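You operate a simulated robot arm through the tools that you are given. There is no shell and no other tool.

The job below is to be done with a simulated robot arm. You get a single attempt, and the scene is never put back.

TASK
Reset both score dials and game cards to 0; serve lever to blue.

The check looks at the end state, three seconds after you hand in, the way a careful person would. Anything else that was tipped, shoved, dropped, spilled or broken makes it a failure.

THE ROBOT
A 7-joint arm with a two-finger parallel gripper, fixed in place. Base frame: the origin is at the foot of the arm, x ahead of it, y to its left, z up. Readings come in m, degrees, newtons and seconds.
Its first joint turns from -132.0 to 132.0 degrees. Payload 3.91 kg.
Tool frame: the origin (TCP) lies between the finger pads and is the grasp point; the fingertips stand 0.03 m ahead of it; z points along the fingers, y is the line along which they close. Largest opening 0.11 m; finger width 0.02, thickness 0.01; the body of the gripper, 0.048 by 0.112 m, starts 0.055 m behind the TCP.
Orientation is that of the tool frame in the base frame, as a unit quaternion [w, x, y, z]. With the fingers straight down and closing along the base's y, the tool's x points along the base's -x, its y along +y and its z along -z.

THE INTERFACE
- The arm moves only by the tool jog_arm. Its argument "moves" is a list of rows, each an object (a shift or turn left out is 0, a gripper value left out holds the last) with "dr": the turn, a rotation vector about the base's x, y, z in degrees, a list of three; "xyz": the shift along the base's x, y, z in m, a list of three; "jaw": the gripper command, from -1 (fully open) to 1 (shut), values between in proportion. In form: [{"dr": [ax, ay, az], "xyz": [dx, dy, dz], "jaw": jaw}, ...]. A call has 1 to 20 rows; each row shifts and turns the commanded pose from where the row before left it. Each row takes 0.2 s and may step no farther than 0.05 m and 8.6 degrees from the row before; otherwise, or with a gripper value out of range, the whole call is refused. Where a pose cannot be reached the arm comes as near as it can. A force on the tool above 50 N (or 10 N above the force at the start of the call, whichever is more), or a blocked arm, ends the call early, and 0.2 s more pass. Each finger travels about 0.108 m/s and halts on what it meets, pressing with about 42 N; the grip force reading is that of the motor and also rises with nothing between the fingers. The clock runs only during rows and for 0.2 s after the last one: add rows that do not move to give the fingers time. It gives the time, the measured TCP pose, the force on the tool (base axes), the opening and the grip force at its end, in the units of the frame above (readings bear some noise), with the torque about the TCP (base axes, N m) and any sound that the robot's microphone picked up.
- Cameras (640 x 400 px; columns grow to the right, rows downward): "scene" is fixed at [0.0548, 0.6527, 1.5635]; the picture's right is [0.02, -1.00, 0.00], its down [-0.98, -0.02, -0.17] and it looks along [0.17, 0.00, -0.98] (base axes); focal length 356 px, centre (320, 200). "wrist" rides on the gripper at [0.073, 0.017, -0.103] in the tool frame; the picture's right is [-0.23, 0.97, 0.00], its down [-0.76, -0.18, -0.62] and it looks along [-0.61, -0.14, 0.78] (tool axes); focal length 222 px, centre (320, 200). There is no depth. A picture from a camera that has moved, and an enlarged one, comes with that camera's place and axes in the base frame and with its lens.
- get_image(camera): a new picture of that camera. It takes no simulated time.
- enlarge(camera, box): a new picture of the part [left, top, right, bottom] of that camera's present view, enlarged. It takes no simulated time.
- close_job(): hands the job in; it is judged then, once.

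Nothing tells you positions but the pictures and the camera data. Unless the task says otherwise, let go and move clear before handing in.

The tools are called after "Request:" as a command line: name --argument value ..., lists and objects as JSON in quotes. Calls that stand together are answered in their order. jog_arm: Moves the arm, as the interface text tells. Its arguments: {"type":"object","properties":{"moves":{"type":"array","items":{"type":"object","properties":{"dr":{"type":"array","items":{"type":"number"}},"xyz":{"type":"array","items":{"type":"number"}},"jaw":{"type":"number"}}}}},"required":["moves"]} The other tools are called the same way: get_image (camera) takes a picture; enlarge (camera, box) takes an enlarged picture of a part of a camera's view; close_job () hands the job in.

At the start:

```text
time_s: 0.0
ee_pos: [0.0108, 0.6504, 1.1127]
tool_rot: [-0.003, 0.001, 1.0, -0.001]
ft_force: [0.0, -0.3, 0.3]
torque: [0.01, -0.02, -0.03]
gripper_width: 0.1101
gripper_force: 0.1
```

scene: 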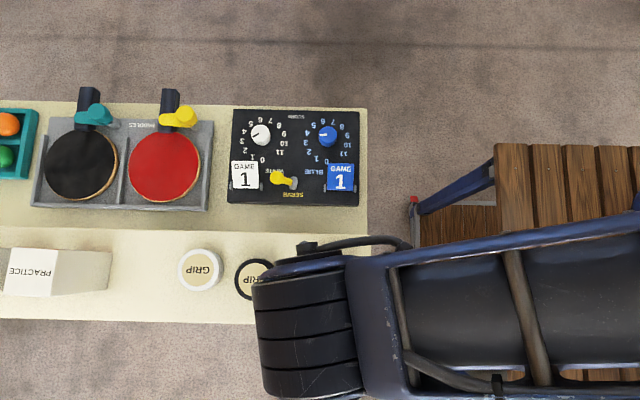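
wrist: 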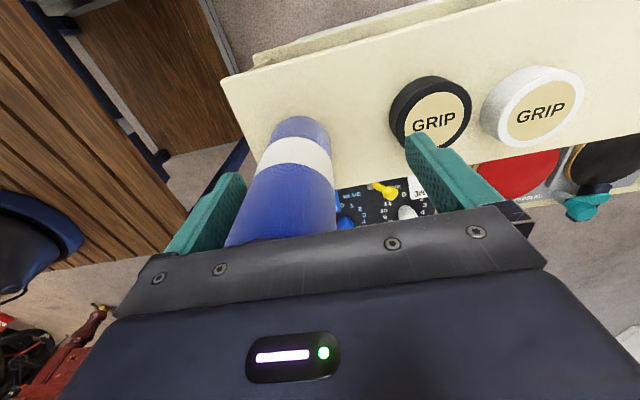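

I see a black score panel with two dials (white and blue), two game cards showing 1, and a yellow serve lever. First I'll take enlarged views of the panel.

Request:
enlarge --camera "scene" --box '[220, 100, 380, 215]'

Request:
enlarge --camera "wrist" --box '[200, 80, 480, 255]'

Request:
get_image --camera "scene"

```text
3.48 times, centred on (300, 158) of scene
camera zoom: at [0.0548, 0.6527, 1.5635], right [0.02, -1.0, 0.0], down [-0.98, -0.02, -0.17], along [0.17, 0.0, -0.98], focal length 1240 px, centre (390, 348)
```

zoom: 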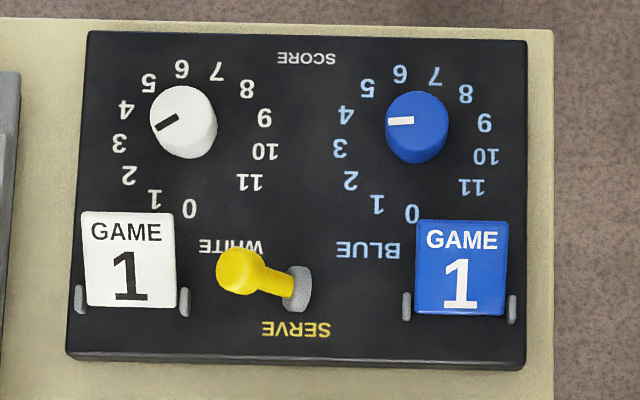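

```text
2.29 times, centred on (340, 168) of wrist
camera zoom: at [-0.0618, 0.6667, 1.2174], right [0.23, 0.97, 0.0], down [0.76, -0.18, 0.62], along [0.6, -0.14, -0.78], focal length 508 px, centre (274, 274)
```

zoom: 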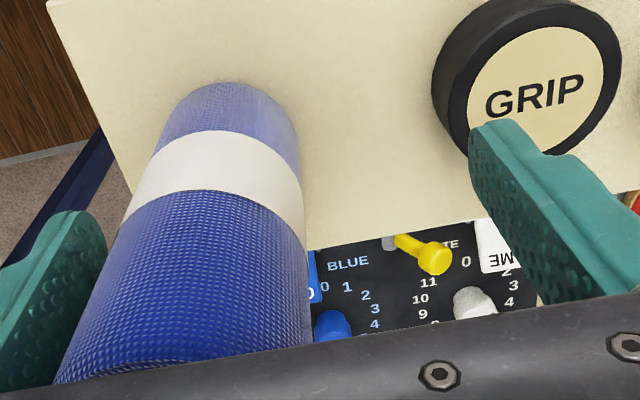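

```text
taken
```

scene: 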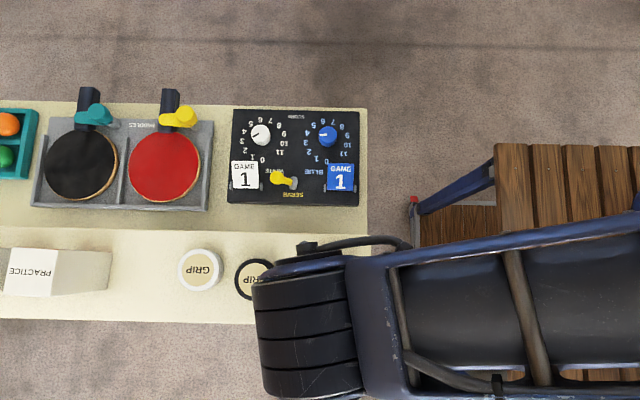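

The panel's blue dial triangulates to about (0.33, 0.64, 0.82). An odd vertical blue cylinder shows up in the wrist view, so I'll look at it closely before moving anything.

Request:
enlarge --camera "wrist" --box '[100, 0, 580, 300]'

Request:
enlarge --camera "scene" --box '[230, 210, 430, 400]'

```text
1.33 times, centred on (340, 150) of wrist
camera zoom: at [-0.0618, 0.6667, 1.2174], right [0.23, 0.97, 0.0], down [0.76, -0.18, 0.62], along [0.6, -0.14, -0.78], focal length 296 px, centre (293, 267)
```

zoom: 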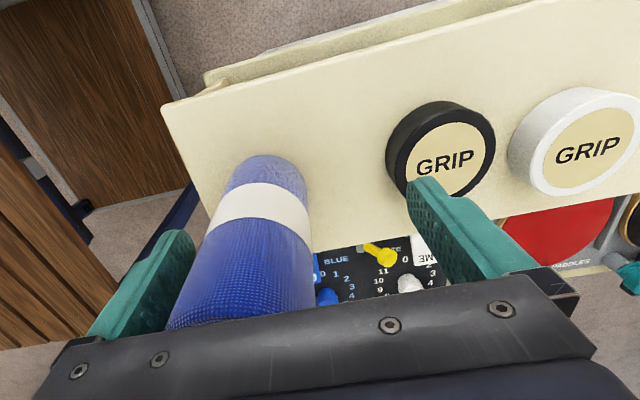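

```text
2.11 times, centred on (330, 305) of scene
camera zoom: at [0.0548, 0.6527, 1.5635], right [0.02, -1.0, 0.0], down [-0.98, -0.02, -0.17], along [0.17, 0.0, -0.98], focal length 750 px, centre (299, -21)
```

zoom: 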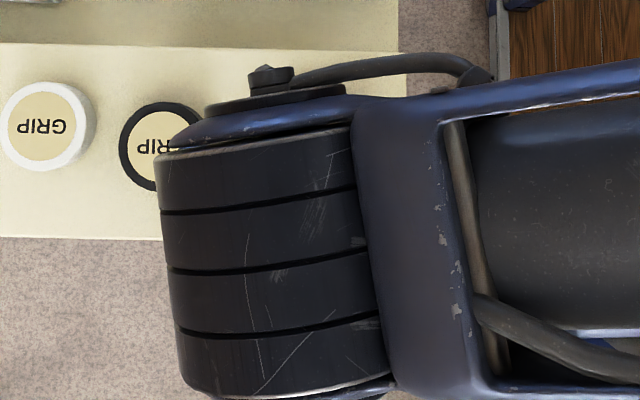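

Something cylindrical stands under or near the gripper, hidden from the scene camera by the arm. I'll raise the arm slightly, straight up, and use the parallax to find where it is.

Request:
jog_arm --moves '[{"xyz": [0, 0, 0.02]}, {"xyz": [0, 0, 0.03]}, {"xyz": [0, 0, 0.03]}]'

Request:
get_image --camera "wrist"

Request:
get_image --camera "scene"

```text
time_s: 0.8
ee_pos: [0.0111, 0.6493, 1.1932]
tool_rot: [-0.002, 0.001, 1.0, 0.0]
ft_force: [0.3, -0.3, 0.0]
torque: [-0.02, 0.02, -0.03]
gripper_width: 0.1101
gripper_force: 0.0
```

```text
taken
camera wrist: at [-0.0607, 0.6664, 1.2973], right [0.23, 0.97, 0.0], down [0.76, -0.18, 0.62], along [0.6, -0.14, -0.78], focal length 222 px, centre (320, 200)
```

wrist: 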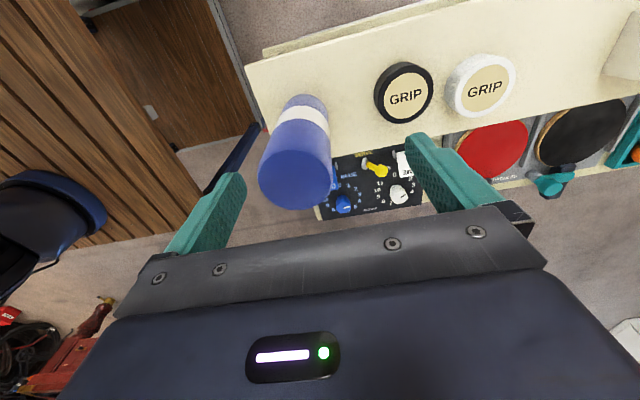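

```text
taken
```

scene: 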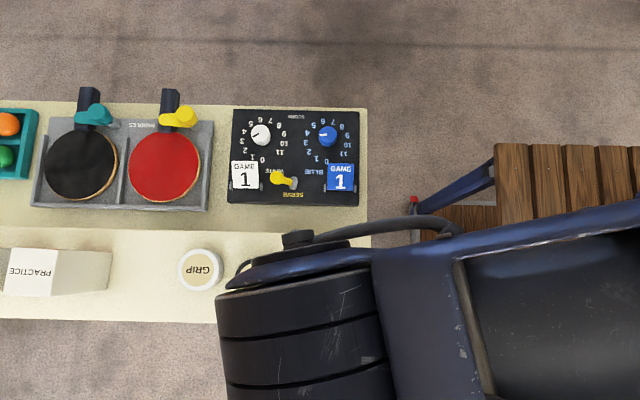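

The parallax puts that blue cylinder surprisingly high, near (0.0, 0.63, 1.0–1.17), so it's close under the gripper. I'll keep rising straight up to clear it and look again.

Request:
jog_arm --moves '[{"xyz": [0, 0, 0.03]}, {"xyz": [0, 0, 0.04]}, {"xyz": [0, 0, 0.03]}, {}]'

Request:
get_image --camera "wrist"

Request:
get_image --camera "scene"

```text
time_s: 1.8
ee_pos: [0.0116, 0.6497, 1.293]
tool_rot: [-0.003, -0.001, 1.0, 0.0]
ft_force: [0.5, 0.6, -0.1]
torque: [0.04, 0.01, 0.01]
gripper_width: 0.11
gripper_force: 0.0
```

```text
taken
camera wrist: at [-0.0598, 0.6669, 1.3976], right [0.23, 0.97, 0.0], down [0.76, -0.18, 0.62], along [0.6, -0.14, -0.78], focal length 222 px, centre (320, 200)
```

wrist: 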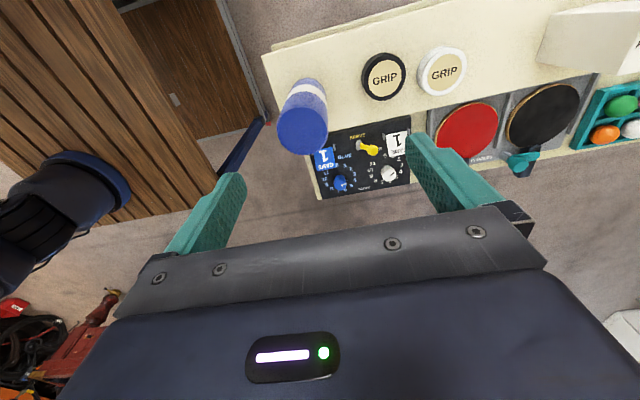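

```text
taken
```

scene: 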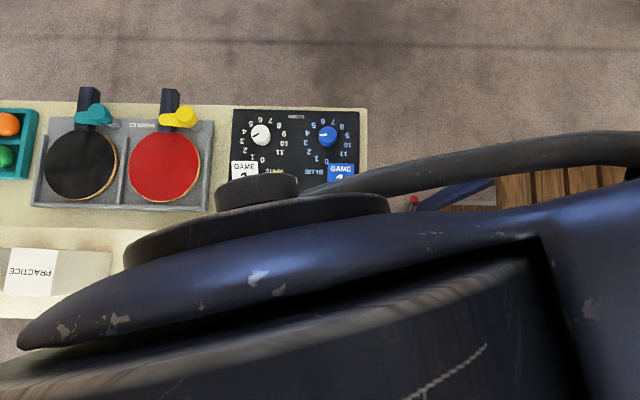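

That resolves it. The front strip is a raised shelf at about z = 0.97, and the blue cylinder stands on it with its top near z = 1.15. The score panel sits lower, behind the shelf. I'll move at this safe height over to the panel for a better view.

Request:
jog_arm --moves '[{"xyz": [0.035, 0.025, 0]}, {"xyz": [0.035, 0.025, 0]}, {"xyz": [0.035, 0.025, 0]}, {"xyz": [0.035, 0.015, 0]}, {"xyz": [0, 0, -0.04]}, {"xyz": [0, 0, -0.04]}, {"xyz": [0, 0, -0.03]}, {}]'

Request:
get_image --camera "wrist"

Request:
get_image --camera "scene"

```text
time_s: 3.6
ee_pos: [0.1514, 0.739, 1.1839]
tool_rot: [-0.004, 0.0, 1.0, -0.001]
ft_force: [-0.1, -0.9, -0.2]
torque: [0.0, -0.01, 0.0]
gripper_width: 0.11
gripper_force: 0.1
```

```text
taken
camera wrist: at [0.0796, 0.7564, 1.287], right [0.23, 0.97, 0.0], down [0.76, -0.18, 0.62], along [0.6, -0.14, -0.78], focal length 222 px, centre (320, 200)
```

wrist: 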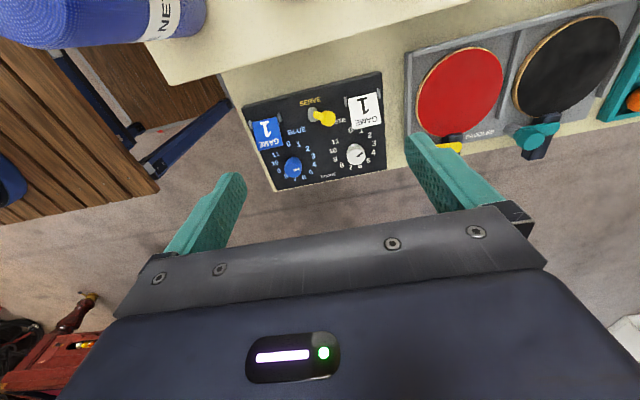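

```text
taken
```

scene: 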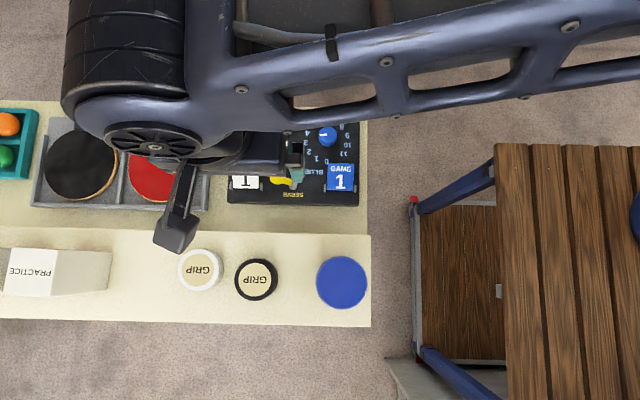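

Now the panel is fully visible. I'll enlarge it in the wrist view to read the details and triangulate.

Request:
enlarge --camera "wrist" --box '[230, 60, 410, 200]'

Request:
enlarge --camera "scene" --box '[220, 100, 380, 215]'

```text
2.86 times, centred on (320, 130) of wrist
camera zoom: at [0.0796, 0.7564, 1.287], right [0.23, 0.97, 0.0], down [0.76, -0.18, 0.62], along [0.6, -0.14, -0.78], focal length 635 px, centre (320, 400)
```

zoom: 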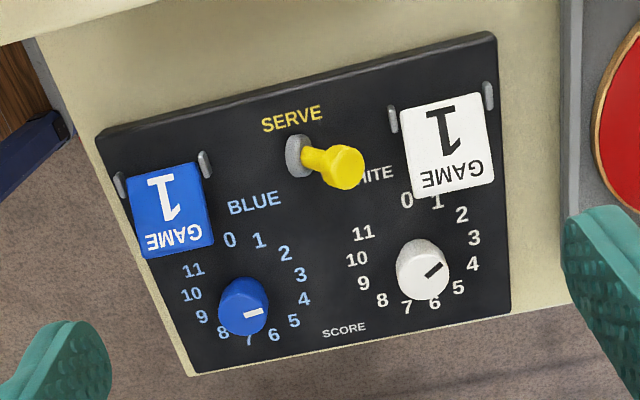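

```text
3.48 times, centred on (300, 158) of scene
camera zoom: at [0.0548, 0.6527, 1.5635], right [0.02, -1.0, 0.0], down [-0.98, -0.02, -0.17], along [0.17, 0.0, -0.98], focal length 1240 px, centre (390, 348)
```

zoom: 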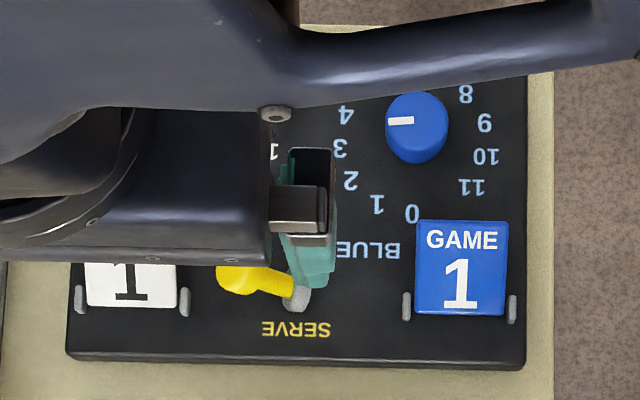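

I can now read the state. The white dial is near 2 and the blue near 3, both game cards show 1 and are hinged along their -x edge, and the lever leans to WHITE. Panel top is about z = 0.81, with the knobs near (0.318, 0.640) for blue and (0.318, 0.780) for white. I'll move above the blue knob to refine that.

Request:
jog_arm --moves '[{"xyz": [0.042, -0.025, 0]}, {"xyz": [0.042, -0.025, 0]}, {"xyz": [0.042, -0.025, 0]}, {"xyz": [0.04, -0.024, 0]}, {"xyz": [0, 0, -0.045]}, {"xyz": [0, 0, -0.045]}, {"xyz": [0, 0, -0.045]}, {"xyz": [0, 0, -0.045]}, {"jaw": -1}, {}]'

Request:
get_image --camera "wrist"

Request:
get_image --camera "scene"

```text
time_s: 5.8
ee_pos: [0.3158, 0.6393, 1.001]
tool_rot: [-0.003, 0.001, 1.0, 0.0]
ft_force: [-0.7, 0.8, 0.7]
torque: [-0.02, 0.0, -0.03]
gripper_width: 0.11
gripper_force: 0.2
```

```text
taken
camera wrist: at [0.2442, 0.6571, 1.1058], right [0.23, 0.97, 0.0], down [0.76, -0.18, 0.62], along [0.6, -0.14, -0.78], focal length 222 px, centre (320, 200)
```

wrist: 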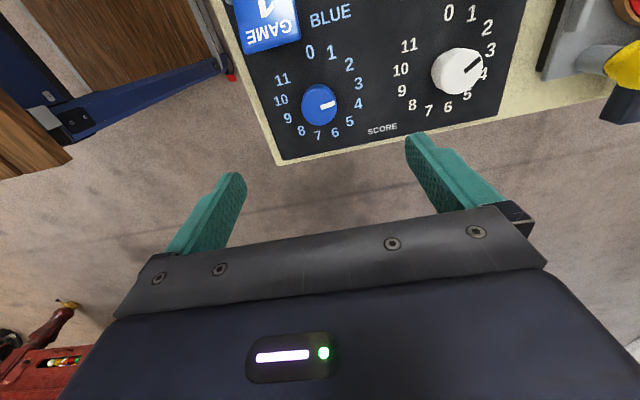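

```text
taken
```

scene: 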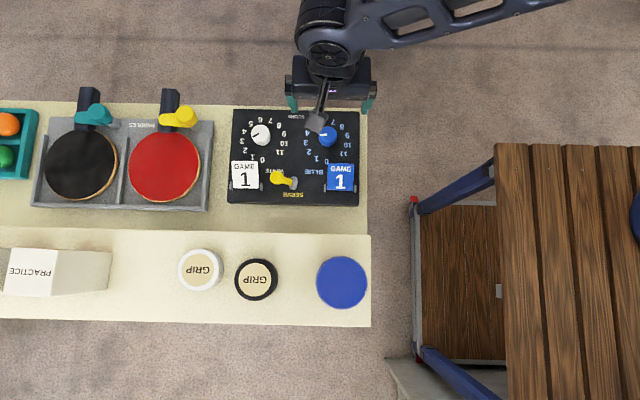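

Request:
enlarge --camera "wrist" --box '[230, 0, 520, 170]'

Request:
enlarge --camera "scene" --box '[220, 100, 380, 215]'

```text
2.21 times, centred on (375, 85) of wrist
camera zoom: at [0.2442, 0.6571, 1.1058], right [0.23, 0.97, 0.0], down [0.76, -0.18, 0.62], along [0.6, -0.14, -0.78], focal length 490 px, centre (199, 454)
```

zoom: 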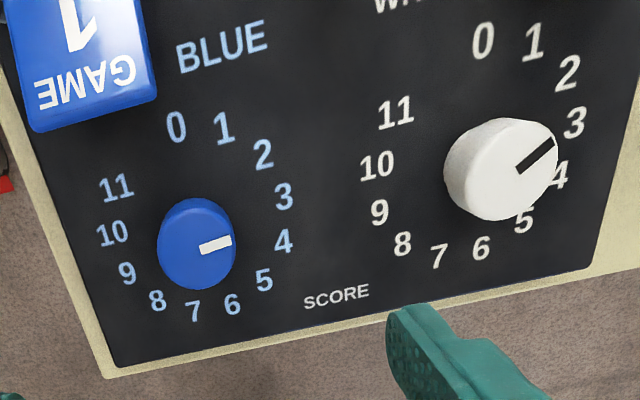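

```text
3.48 times, centred on (300, 158) of scene
camera zoom: at [0.0548, 0.6527, 1.5635], right [0.02, -1.0, 0.0], down [-0.98, -0.02, -0.17], along [0.17, 0.0, -0.98], focal length 1240 px, centre (390, 348)
```

zoom: 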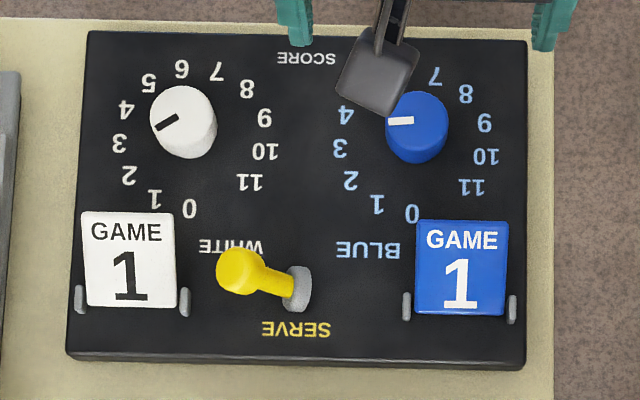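

Combining both wrist views puts the panel top at z ≈ 0.82. The knob axes are at about (0.310, 0.641) for blue and (0.310, 0.7815) for white, with knob tops near z ≈ 0.86. Both dials need a positive turn about z, so I'll first test in free air that the wrist can yaw about +90°.

Request:
jog_arm --moves '[{"dr": [0, 0, 8.5]}, {"dr": [0, 0, 8.5]}, {"dr": [0, 0, 8.5]}, {"dr": [0, 0, 8.5]}, {"dr": [0, 0, 8.5]}, {"dr": [0, 0, 8.5]}, {"dr": [0, 0, 8.5]}, {"dr": [0, 0, 8.5]}, {"dr": [0, 0, 8.5]}, {"dr": [0, 0, 8.5]}, {"dr": [0, 0, 5]}, {}]'

Request:
get_image --camera "wrist"

Request:
get_image --camera "scene"

```text
time_s: 8.4
ee_pos: [0.3154, 0.6405, 1.0021]
tool_rot: [0.002, 0.707, -0.707, -0.002]
ft_force: [0.2, 0.2, -0.1]
torque: [-0.01, -0.02, -0.02]
gripper_width: 0.11
gripper_force: 0.1
```

```text
taken
camera wrist: at [0.2994, 0.5682, 1.1058], right [-0.97, 0.23, 0.0], down [0.18, 0.76, 0.62], along [0.14, 0.61, -0.78], focal length 222 px, centre (320, 200)
```

wrist: 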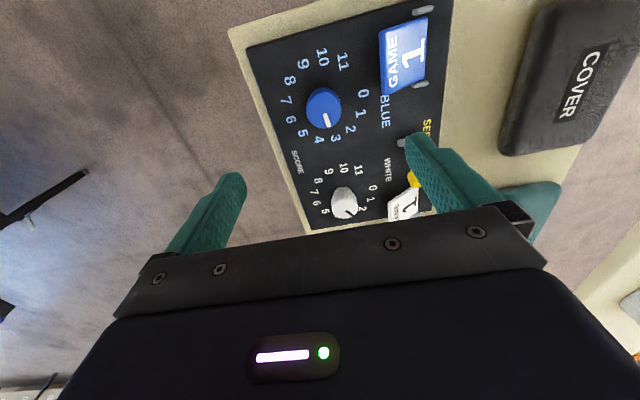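

```text
taken
```

scene: 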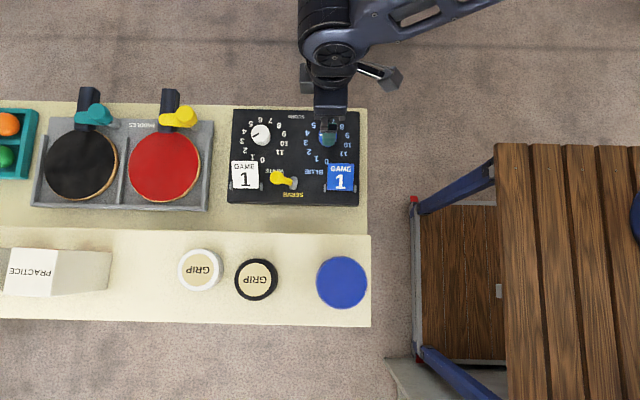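

Yaw +90° is reachable. This side view also shows the cards well, so I'll enlarge them.

Request:
enlarge --camera "wrist" --box '[330, 0, 480, 110]'

Request:
enlarge --camera "wrist" --box '[280, 120, 460, 240]'

```text
3.64 times, centred on (405, 55) of wrist
camera zoom: at [0.2994, 0.5682, 1.1058], right [-0.97, 0.23, 0.0], down [0.18, 0.76, 0.62], along [0.14, 0.61, -0.78], focal length 808 px, centre (11, 727)
```

zoom: 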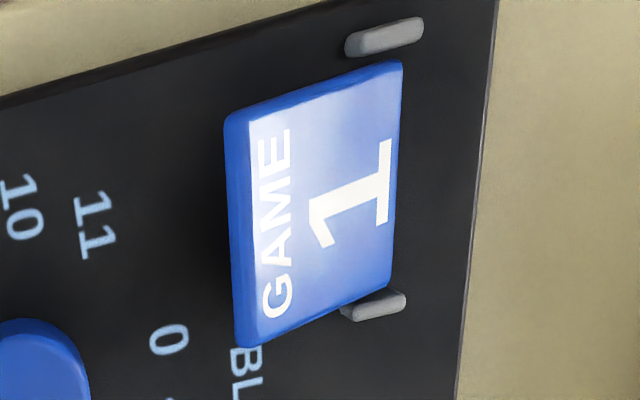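

```text
3.33 times, centred on (370, 180) of wrist
camera zoom: at [0.2994, 0.5682, 1.1058], right [-0.97, 0.23, 0.0], down [0.18, 0.76, 0.62], along [0.14, 0.61, -0.78], focal length 740 px, centre (153, 267)
```

zoom: 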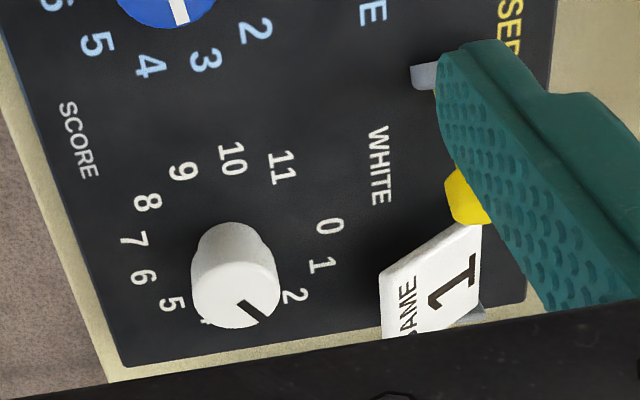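

The cards are thick plates tilted up at their free (+x) end, between two hinge posts. I'll do the blue dial first: yaw back to 0, part-close the jaws, centre over the knob, and descend until the tips are about 1 cm above the panel.

Request:
jog_arm --moves '[{"dr": [0, 0, -8.5], "jaw": -0.1}, {"dr": [0, 0, -8.5]}, {"dr": [0, 0, -8.5]}, {"dr": [0, 0, -8.5]}, {"dr": [0, 0, -8.5]}, {"dr": [0, 0, -8.5]}, {"dr": [0, 0, -8.5]}, {"dr": [0, 0, -8.5]}, {"dr": [0, 0, -8.5]}, {"dr": [0, 0, -8.5]}, {"dr": [0, 0, -5]}, {"xyz": [-0.0055, 0.0005, 0]}, {"xyz": [0, 0, -0.04]}, {"xyz": [0, 0, -0.04]}, {}]'

Request:
get_image --camera "wrist"

Request:
enlarge --camera "scene" --box '[220, 100, 380, 215]'

```text
time_s: 11.6
ee_pos: [0.3099, 0.641, 0.9222]
tool_rot: [-0.003, 0.0, 1.0, 0.0]
ft_force: [-0.5, -0.1, 0.3]
torque: [0.03, 0.0, 0.0]
gripper_width: 0.0603
gripper_force: 0.1
```

```text
taken
camera wrist: at [0.2386, 0.6579, 1.0256], right [0.23, 0.97, 0.0], down [0.76, -0.18, 0.62], along [0.6, -0.14, -0.79], focal length 222 px, centre (320, 200)
```

wrist: 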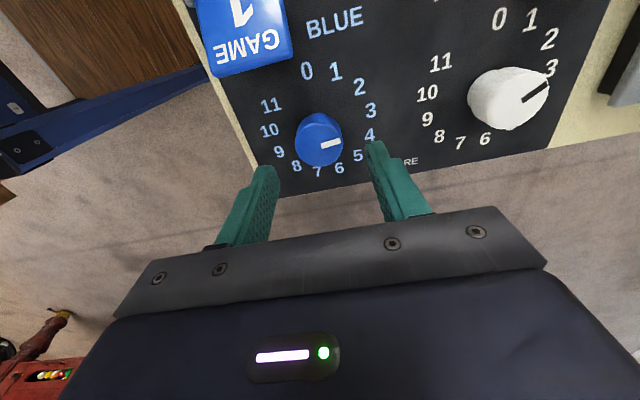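

```text
3.48 times, centred on (300, 158) of scene
camera zoom: at [0.0548, 0.6527, 1.5635], right [0.02, -1.0, 0.0], down [-0.98, -0.02, -0.17], along [0.17, 0.0, -0.98], focal length 1240 px, centre (390, 348)
```

zoom: 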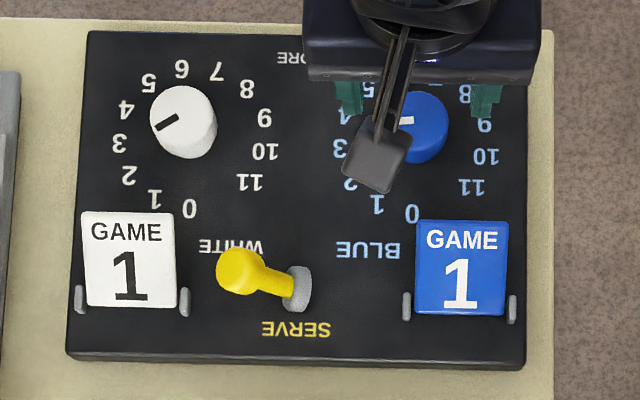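

The knob projects exactly where it should under the TCP. I'll descend the last 6 cm and close on it.

Request:
jog_arm --moves '[{"xyz": [0, 0, -0.03]}, {"xyz": [0, 0, -0.02]}, {"xyz": [0, 0, -0.009]}, {}, {"jaw": 0.2}, {"jaw": 0.4}, {"jaw": 0.6}, {}, {}]'

Request:
get_image --camera "wrist"

```text
time_s: 13.6
ee_pos: [0.3109, 0.6405, 0.8628]
tool_rot: [-0.002, 0.0, 1.0, -0.001]
ft_force: [1.6, -18.5, 0.8]
torque: [-0.45, 0.04, 0.0]
gripper_width: 0.037
gripper_force: 42.4
```

```text
taken
camera wrist: at [0.2383, 0.6573, 0.9668], right [0.23, 0.97, 0.0], down [0.76, -0.18, 0.62], along [0.6, -0.14, -0.78], focal length 222 px, centre (320, 200)
```

wrist: 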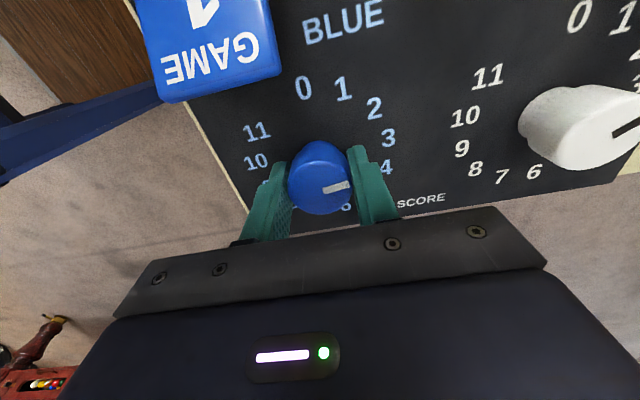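

The knob is gripped (0.037 m wide) with some side load. I'll relieve that slightly, then turn in stages and listen for detents.

Request:
jog_arm --moves '[{"xyz": [0, -0.001, 0]}, {"dr": [0, 0, 8]}, {"dr": [0, 0, 8]}, {"dr": [0, 0, 8]}, {}]'

Request:
get_image --camera "wrist"

```text
time_s: 14.8
ee_pos: [0.3088, 0.6394, 0.8626]
tool_rot: [-0.002, -0.209, 0.978, 0.0]
ft_force: [3.4, -4.5, 0.2]
torque: [0.06, -0.19, -0.03]
gripper_width: 0.0371
gripper_force: 42.5
```

```text
taken
camera wrist: at [0.2372, 0.6258, 0.967], right [-0.19, 0.98, 0.0], down [0.77, 0.15, 0.62], along [0.61, 0.12, -0.79], focal length 222 px, centre (320, 200)
```

wrist: 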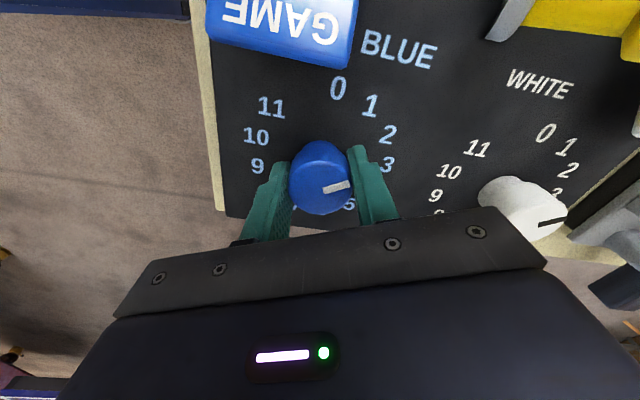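

The knob turns smoothly with the gripper. I'll continue to about 80° and check before the final trim.

Request:
jog_arm --moves '[{"dr": [0, 0, 8]}, {"dr": [0, 0, 8]}, {"dr": [0, 0, 8]}, {"dr": [0, 0, 8]}, {"dr": [0, 0, 8]}, {"dr": [0, 0, 8]}, {"dr": [0, 0, 8]}, {}]'

Request:
enlarge --camera "wrist" --box '[200, 40, 440, 240]'

Request:
enlarge --camera "scene" --box '[220, 100, 380, 215]'

```text
time_s: 16.6
ee_pos: [0.3089, 0.6401, 0.8634]
tool_rot: [-0.002, -0.643, 0.766, 0.001]
ft_force: [0.3, -1.9, 0.5]
torque: [-0.2, 0.03, 0.02]
gripper_width: 0.0372
gripper_force: 41.8
```

```text
2.00 times, centred on (320, 140) of wrist
camera zoom: at [0.2815, 0.5713, 0.967], right [-0.92, 0.39, 0.0], down [0.31, 0.72, 0.62], along [0.24, 0.57, -0.78], focal length 444 px, centre (320, 320)
```

zoom: 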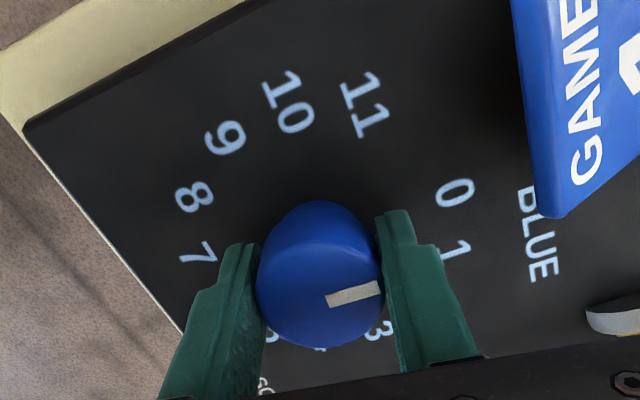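

```text
3.48 times, centred on (300, 158) of scene
camera zoom: at [0.0548, 0.6527, 1.5635], right [0.02, -1.0, 0.0], down [-0.98, -0.02, -0.17], along [0.17, 0.0, -0.98], focal length 1240 px, centre (390, 348)
```

zoom: 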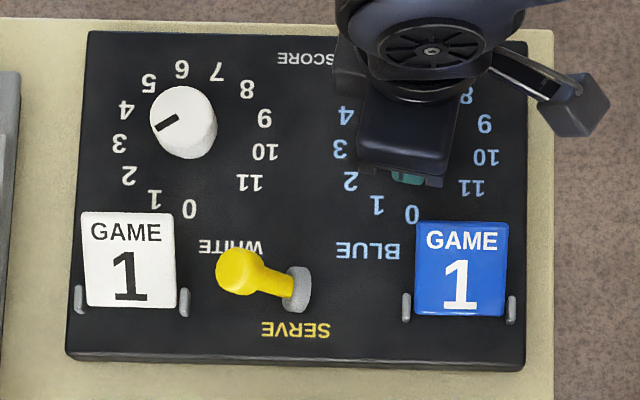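

The stripe now points about 5.8° short of -x (toward +y), and the 0 mark is about 1–1.5° off -x. I'll turn another 4.5°.

Request:
jog_arm --moves '[{"dr": [0, 0, 4.5]}, {}, {}]'

Request:
enlarge --camera "wrist" --box '[200, 40, 440, 240]'

```text
time_s: 17.4
ee_pos: [0.3098, 0.6405, 0.8618]
tool_rot: [-0.002, -0.672, 0.741, 0.001]
ft_force: [5.1, 0.4, -0.3]
torque: [0.34, -0.2, -0.77]
gripper_width: 0.0372
gripper_force: 42.0
```

```text
2.00 times, centred on (320, 140) of wrist
camera zoom: at [0.2869, 0.5693, 0.9671], right [-0.95, 0.32, 0.0], down [0.25, 0.74, 0.62], along [0.2, 0.59, -0.78], focal length 444 px, centre (320, 320)
```

zoom: 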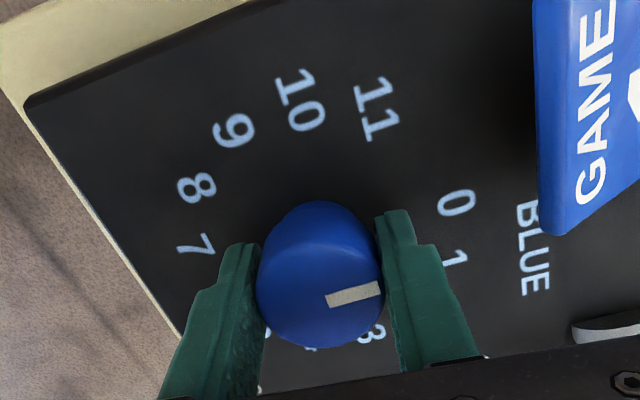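

A reaction torque of -0.77 N·m has appeared, which looks like the end stop at 0. I'll release, rise, and check the blue dial.

Request:
jog_arm --moves '[{"jaw": 0.3}, {"jaw": 0.1}, {"jaw": -0.1}, {}, {"xyz": [0, 0, 0.03]}, {"xyz": [0, 0, 0.04]}, {"xyz": [0, 0, 0.03]}, {"xyz": [0.04, 0, 0.02]}, {"xyz": [0.04, 0, 0]}, {}]'

Request:
enlarge --camera "scene" --box '[220, 100, 380, 215]'

Request:
get_image --camera "wrist"

```text
time_s: 19.6
ee_pos: [0.3888, 0.6396, 0.9827]
tool_rot: [-0.003, -0.673, 0.739, 0.0]
ft_force: [-0.5, 0.0, -0.6]
torque: [0.02, -0.02, -0.03]
gripper_width: 0.0604
gripper_force: 0.1
```

```text
3.48 times, centred on (300, 158) of scene
camera zoom: at [0.0548, 0.6527, 1.5635], right [0.02, -1.0, 0.0], down [-0.98, -0.02, -0.17], along [0.17, 0.0, -0.98], focal length 1240 px, centre (390, 348)
```

zoom: 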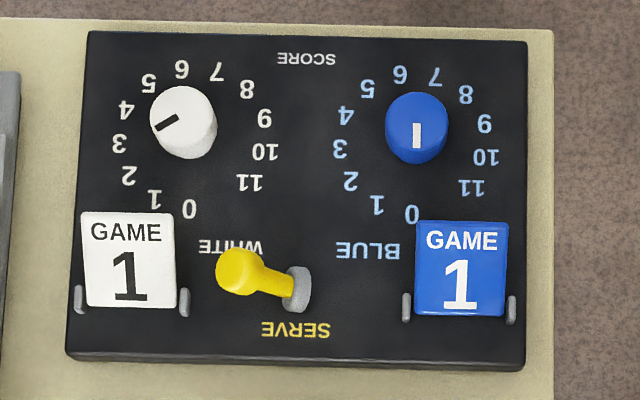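

```text
taken
camera wrist: at [0.3671, 0.5693, 1.0865], right [-0.95, 0.32, 0.0], down [0.25, 0.74, 0.62], along [0.2, 0.59, -0.78], focal length 222 px, centre (320, 200)
```

wrist: 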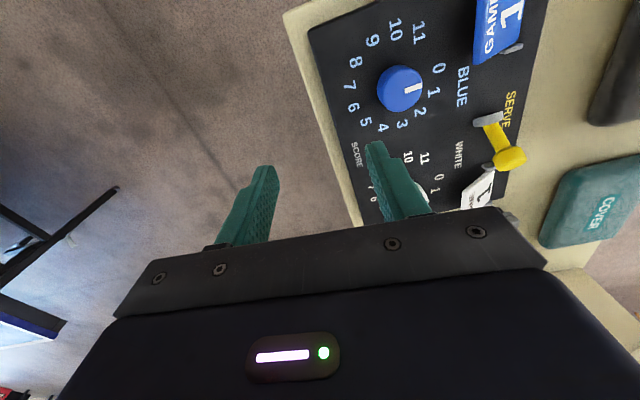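

Blue now points at 0. Next is the white knob: yaw back to about 20° and move above it at (0.310, 0.7815).

Request:
jog_arm --moves '[{"dr": [0, 0, -8], "xyz": [-0.00985, 0.01774, 0]}, {"dr": [0, 0, -8], "xyz": [-0.00985, 0.01774, 0]}, {"dr": [0, 0, -8], "xyz": [-0.00985, 0.01774, 0]}, {"dr": [0, 0, -8], "xyz": [-0.00985, 0.01774, 0]}, {"dr": [0, 0, -8], "xyz": [-0.00985, 0.01774, 0]}, {"dr": [0, 0, -8], "xyz": [-0.00985, 0.01774, 0]}, {"dr": [0, 0, -8], "xyz": [-0.00985, 0.01774, 0]}, {"dr": [0, 0, -8], "xyz": [-0.00985, 0.01774, 0]}, {}, {"xyz": [0, 0, -0.035]}, {"xyz": [0, 0, -0.026]}, {}]'

Request:
get_image --camera "wrist"

Request:
enlarge --camera "scene" --box '[220, 100, 380, 215]'

```text
time_s: 22.2
ee_pos: [0.3113, 0.7792, 0.9223]
tool_rot: [-0.003, -0.178, 0.984, 0.001]
ft_force: [0.6, -0.3, 0.0]
torque: [0.0, -0.03, -0.02]
gripper_width: 0.0606
gripper_force: 0.0
```

```text
taken
camera wrist: at [0.2384, 0.7719, 1.026], right [-0.13, 0.99, 0.0], down [0.78, 0.1, 0.62], along [0.61, 0.08, -0.79], focal length 222 px, centre (320, 200)
```

wrist: 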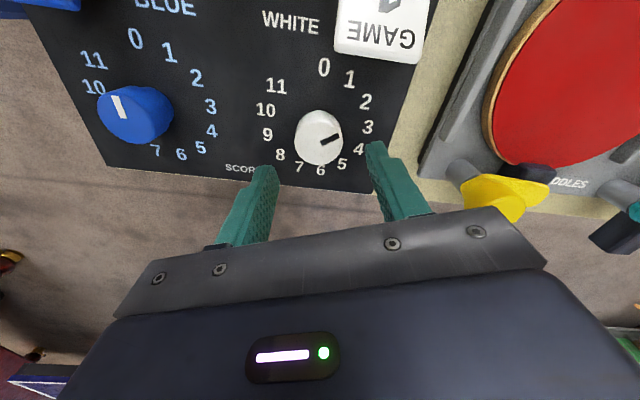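

```text
3.48 times, centred on (300, 158) of scene
camera zoom: at [0.0548, 0.6527, 1.5635], right [0.02, -1.0, 0.0], down [-0.98, -0.02, -0.17], along [0.17, 0.0, -0.98], focal length 1240 px, centre (390, 348)
```

zoom: 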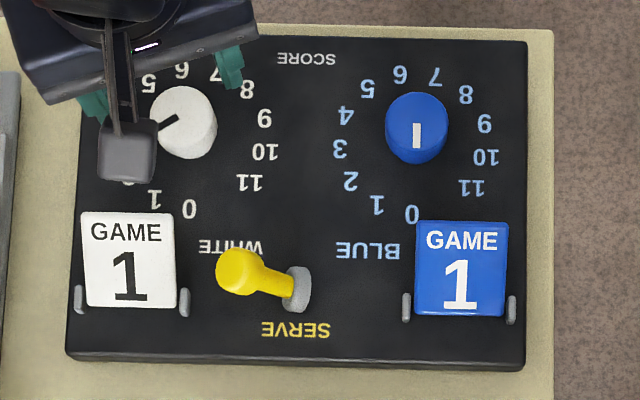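

Alignment is good. I'll descend and grip the white knob, then start turning.

Request:
jog_arm --moves '[{"xyz": [0, 0, -0.03]}, {"xyz": [0, 0, -0.02]}, {"xyz": [0, 0, -0.009]}, {}, {"jaw": 0.2}, {"jaw": 0.4}, {"jaw": 0.6}, {}, {}]'

Request:
get_image --camera "wrist"

```text
time_s: 24.2
ee_pos: [0.3118, 0.7817, 0.8638]
tool_rot: [-0.003, -0.178, 0.984, 0.0]
ft_force: [7.9, -15.4, 1.1]
torque: [-0.28, -0.06, 0.03]
gripper_width: 0.0373
gripper_force: 42.8
```

```text
taken
camera wrist: at [0.2383, 0.772, 0.9673], right [-0.13, 0.99, 0.0], down [0.78, 0.1, 0.62], along [0.61, 0.08, -0.79], focal length 222 px, centre (320, 200)
```

wrist: 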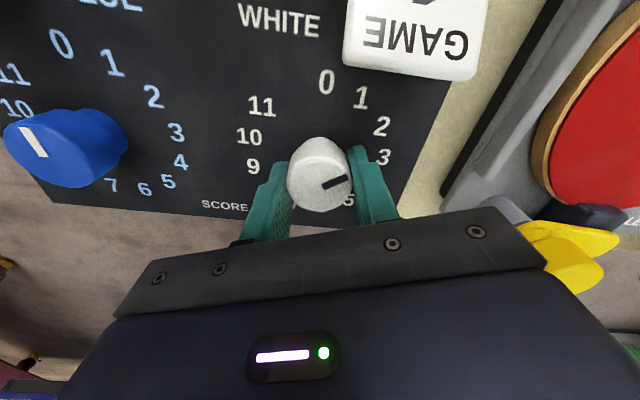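

Request:
jog_arm --moves '[{"xyz": [0.0005, -0.001, 0]}, {"dr": [0, 0, 8]}, {"dr": [0, 0, 8]}, {"dr": [0, 0, 8]}, {"dr": [0, 0, 8]}, {"dr": [0, 0, 8]}, {"dr": [0, 0, 8]}, {}]'

Request:
enlarge --camera "wrist" --box '[200, 40, 440, 240]'

```text
time_s: 26.0
ee_pos: [0.311, 0.78, 0.8619]
tool_rot: [-0.002, -0.563, 0.826, 0.001]
ft_force: [-6.5, 14.6, 0.5]
torque: [0.03, 0.14, 0.02]
gripper_width: 0.0372
gripper_force: 42.0
```

```text
2.00 times, centred on (320, 140) of wrist
camera zoom: at [0.2698, 0.7193, 0.9674], right [-0.82, 0.57, 0.01], down [0.45, 0.64, 0.62], along [0.35, 0.51, -0.78], focal length 444 px, centre (320, 320)
```

zoom: 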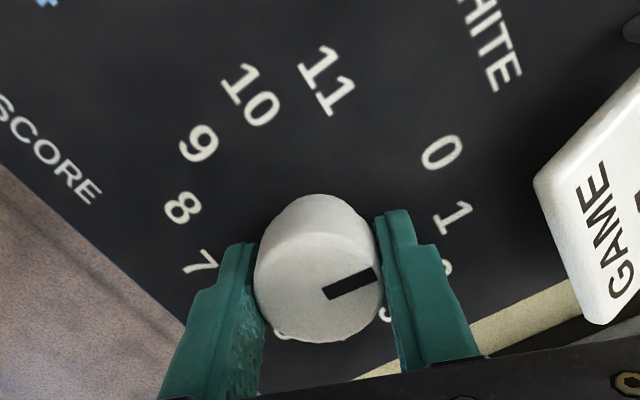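

About 5° remain. I'll turn until the reaction torque appears at the stop.

Request:
jog_arm --moves '[{"dr": [0, 0, 4.5]}, {}]'

Request:
enlarge --camera "wrist" --box '[200, 40, 440, 240]'

```text
time_s: 26.6
ee_pos: [0.3119, 0.7795, 0.8631]
tool_rot: [-0.003, -0.596, 0.803, 0.002]
ft_force: [-8.6, 13.3, 1.9]
torque: [0.16, 0.13, -0.03]
gripper_width: 0.0372
gripper_force: 42.5
```

```text
2.00 times, centred on (320, 140) of wrist
camera zoom: at [0.2747, 0.716, 0.9674], right [-0.87, 0.5, 0.01], down [0.4, 0.68, 0.62], along [0.31, 0.54, -0.78], focal length 444 px, centre (320, 320)
```

zoom: 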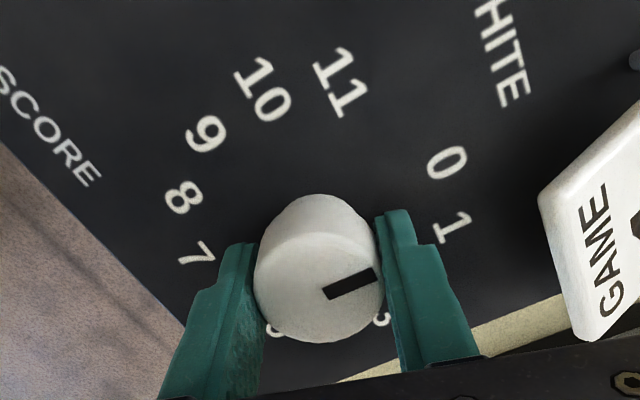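

Request:
jog_arm --moves '[{"dr": [0, 0, 2.0]}, {}]'

```text
time_s: 27.2
ee_pos: [0.3107, 0.7809, 0.8634]
tool_rot: [-0.002, -0.609, 0.793, 0.002]
ft_force: [-11.0, 14.7, 3.3]
torque: [0.2, 0.12, 0.0]
gripper_width: 0.0374
gripper_force: 41.9
```

Request:
jog_arm --moves '[{"dr": [0, 0, 1.5]}, {}]'

Request:
enlarge --camera "wrist" --box '[200, 40, 440, 240]'

```text
time_s: 27.8
ee_pos: [0.3102, 0.781, 0.8629]
tool_rot: [-0.002, -0.619, 0.786, 0.001]
ft_force: [-13.4, 13.1, 4.3]
torque: [0.21, 0.22, -0.32]
gripper_width: 0.037
gripper_force: 42.2
```

```text
2.00 times, centred on (320, 140) of wrist
camera zoom: at [0.2786, 0.7136, 0.9674], right [-0.89, 0.45, 0.01], down [0.35, 0.7, 0.62], along [0.27, 0.56, -0.78], focal length 444 px, centre (320, 320)
```

zoom: 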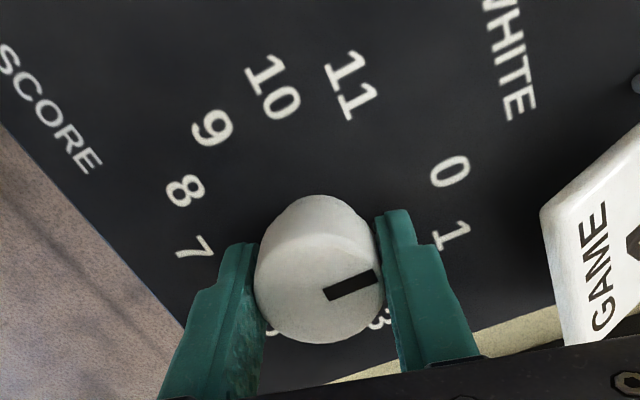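

The torque has started to rise (-0.32 N·m), so this is the stop. I'll release, rise, and check from the scene camera.

Request:
jog_arm --moves '[{"jaw": 0.3}, {"jaw": 0.1}, {"jaw": -0.1}, {}, {"xyz": [0, 0, 0.03]}, {"xyz": [0, 0, 0.04]}, {"xyz": [0, 0, 0.04]}, {"xyz": [0.04, 0, 0.03]}, {"xyz": [0.04, 0, 0.02]}, {}]'

Request:
enlarge --camera "scene" --box '[220, 100, 380, 215]'

Request:
get_image --camera "wrist"

```text
time_s: 30.0
ee_pos: [0.3906, 0.7795, 1.0233]
tool_rot: [-0.003, -0.619, 0.785, 0.001]
ft_force: [-0.6, 0.5, -0.9]
torque: [0.02, 0.01, 0.0]
gripper_width: 0.0604
gripper_force: 0.1
```

```text
3.48 times, centred on (300, 158) of scene
camera zoom: at [0.0548, 0.6527, 1.5635], right [0.02, -1.0, 0.0], down [-0.98, -0.02, -0.17], along [0.17, 0.0, -0.98], focal length 1240 px, centre (390, 348)
```

zoom: 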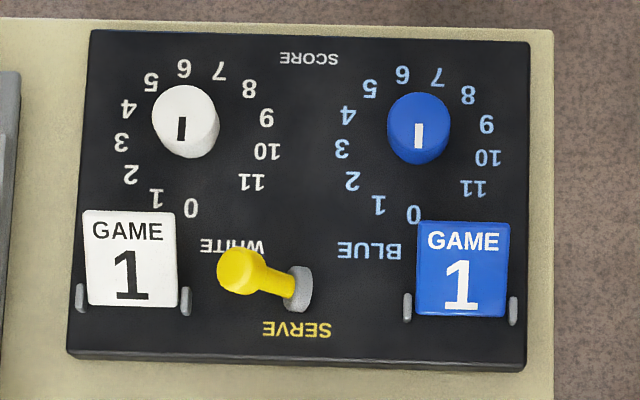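

```text
taken
camera wrist: at [0.359, 0.7132, 1.127], right [-0.89, 0.45, 0.0], down [0.35, 0.7, 0.62], along [0.28, 0.56, -0.78], focal length 222 px, centre (320, 200)
```

wrist: 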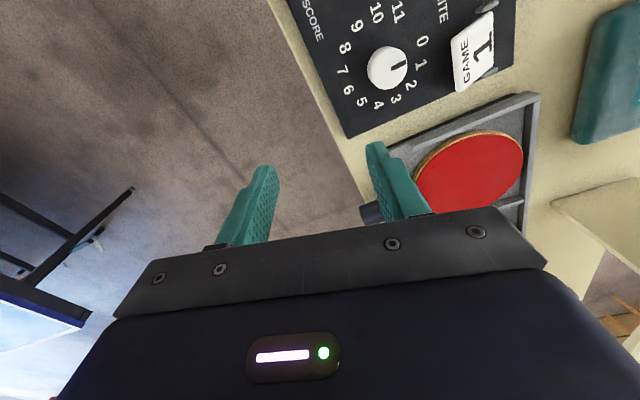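

Both dials now read 0. The panel shifted only about 1 mm, so it isn't bolted down and I'll keep forces low. Next I'll take a closer look at the lever with yaw at 90°.

Request:
jog_arm --moves '[{"xyz": [-0.042, -0.009, 0], "dr": [0, 0, 4.5]}, {"xyz": [-0.042, -0.009, 0], "dr": [0, 0, 4.5]}, {"xyz": [-0.042, -0.009, 0], "dr": [0, 0, 4.5]}, {"xyz": [-0.04, -0.008, 0]}, {"jaw": -0.3}, {}]'

Request:
get_image --camera "wrist"

Request:
enlarge --camera "wrist" --box '[240, 40, 480, 190]'

```text
time_s: 31.4
ee_pos: [0.2255, 0.7449, 1.024]
tool_rot: [0.002, 0.707, -0.707, -0.001]
ft_force: [0.4, -0.1, 0.2]
torque: [-0.01, -0.01, -0.01]
gripper_width: 0.0714
gripper_force: 0.0
```

```text
taken
camera wrist: at [0.2094, 0.6726, 1.127], right [-0.97, 0.23, 0.01], down [0.18, 0.76, 0.62], along [0.14, 0.61, -0.78], focal length 222 px, centre (320, 200)
```

wrist: 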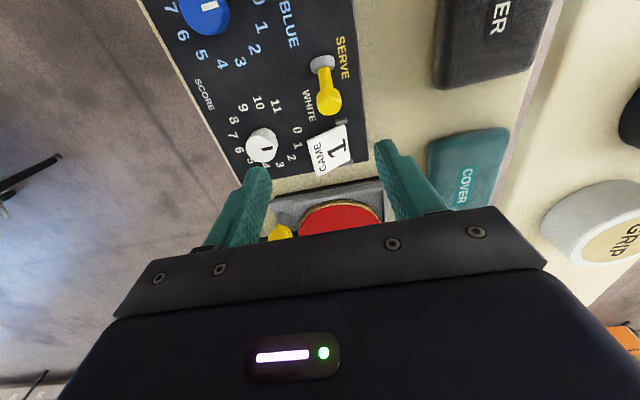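

```text
2.67 times, centred on (360, 115) of wrist
camera zoom: at [0.2094, 0.6726, 1.127], right [-0.97, 0.23, 0.01], down [0.18, 0.76, 0.62], along [0.14, 0.61, -0.78], focal length 592 px, centre (213, 427)
```

zoom: 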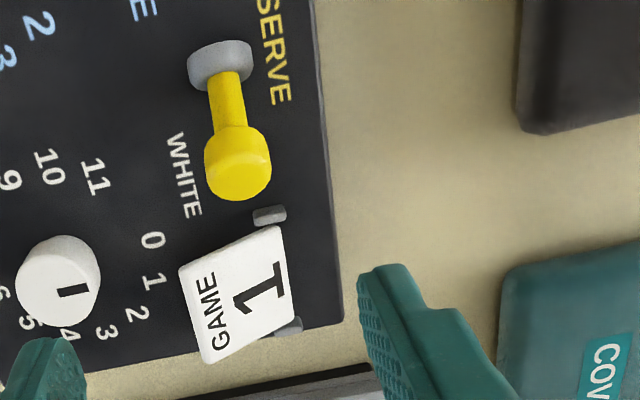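

The lever is a yellow T-knob near (0.216, 0.745, 0.86), pivoting at about (0.214, 0.711, 0.825). The gap to the white card's post is narrow. I'll straddle the knob along x with yaw at 90°, which stays clear of the card, descending partway first to check alignment.

Request:
jog_arm --moves '[{"xyz": [-0.0095, 0, 0], "jaw": -0.02}, {"xyz": [0, 0, -0.04]}, {"xyz": [0, 0, -0.04]}, {}]'

Request:
enlarge --camera "wrist" --box '[200, 40, 480, 230]'

Request:
get_image --camera "scene"

```text
time_s: 32.4
ee_pos: [0.2157, 0.7447, 0.9431]
tool_rot: [-0.002, -0.707, 0.708, 0.001]
ft_force: [-0.4, 0.1, 0.6]
torque: [-0.02, -0.03, -0.04]
gripper_width: 0.0561
gripper_force: 0.0
```

```text
2.11 times, centred on (340, 135) of wrist
camera zoom: at [0.1998, 0.6734, 1.0467], right [-0.97, 0.23, 0.0], down [0.18, 0.76, 0.62], along [0.14, 0.61, -0.78], focal length 468 px, centre (278, 337)
```

zoom: 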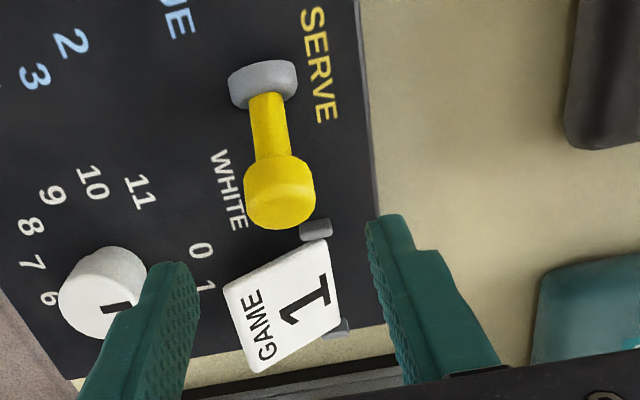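

```text
taken
```

scene: 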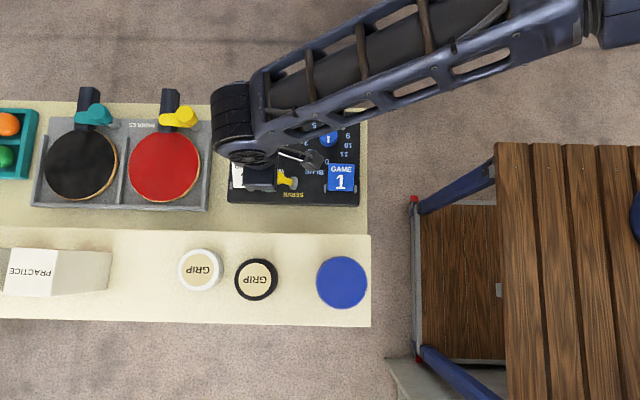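

Alignment is good. I'll descend so the pads span the lever knob, then close gently.

Request:
jog_arm --moves '[{"xyz": [0, 0, -0.03]}, {"xyz": [0, 0, -0.02]}, {"xyz": [0, 0, -0.014]}, {}, {"jaw": 0.2}, {"jaw": 0.4}, {"jaw": 0.5}, {}, {}]'

Request:
enlarge --camera "wrist" --box '[200, 40, 480, 230]'

```text
time_s: 34.4
ee_pos: [0.217, 0.7449, 0.8811]
tool_rot: [0.002, 0.707, -0.707, -0.002]
ft_force: [-6.3, 0.6, -0.7]
torque: [0.07, -0.04, -0.07]
gripper_width: 0.0306
gripper_force: 2.8
```

```text
2.11 times, centred on (340, 135) of wrist
camera zoom: at [0.1999, 0.6727, 0.984], right [-0.97, 0.23, 0.01], down [0.18, 0.76, 0.62], along [0.14, 0.61, -0.78], focal length 468 px, centre (278, 337)
```

zoom: 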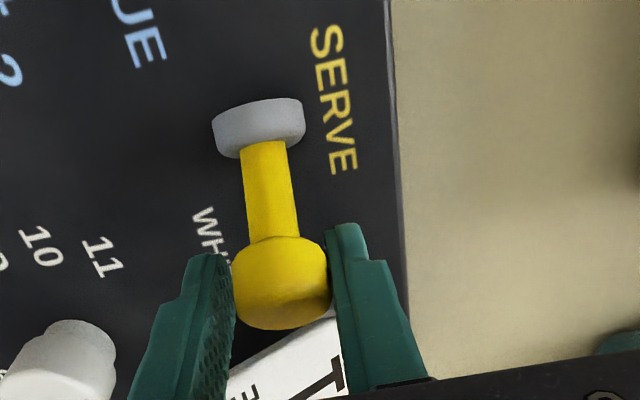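

Request:
jog_arm --moves '[{"xyz": [-0.001, 0, 0], "jaw": 0.55}, {}, {}]'

```text
time_s: 35.2
ee_pos: [0.2158, 0.7449, 0.8794]
tool_rot: [-0.002, -0.707, 0.707, 0.002]
ft_force: [-8.5, -0.2, 2.5]
torque: [-0.14, 0.1, -0.09]
gripper_width: 0.0286
gripper_force: 3.6
```

Request:
enlarge --camera "wrist" --box '[240, 90, 420, 230]'

Request:
enlarge --camera "scene" --box '[220, 100, 380, 215]'

```text
2.86 times, centred on (330, 160) of wrist
camera zoom: at [0.1989, 0.6727, 0.9839], right [-0.97, 0.23, 0.01], down [0.18, 0.76, 0.62], along [0.14, 0.61, -0.78], focal length 635 px, centre (291, 314)
```

zoom: 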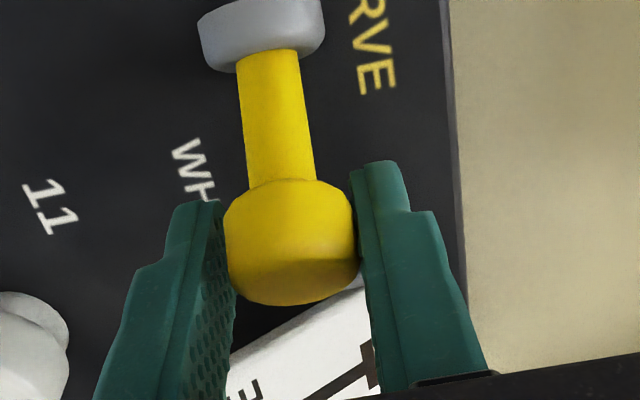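

```text
3.48 times, centred on (300, 158) of scene
camera zoom: at [0.0548, 0.6527, 1.5635], right [0.02, -1.0, 0.0], down [-0.98, -0.02, -0.17], along [0.17, 0.0, -0.98], focal length 1240 px, centre (390, 348)
```

zoom: 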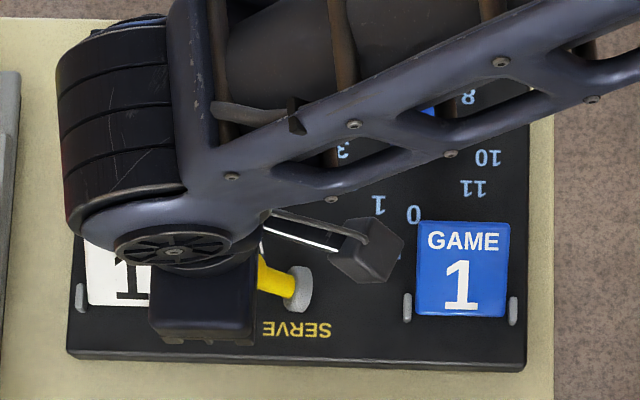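

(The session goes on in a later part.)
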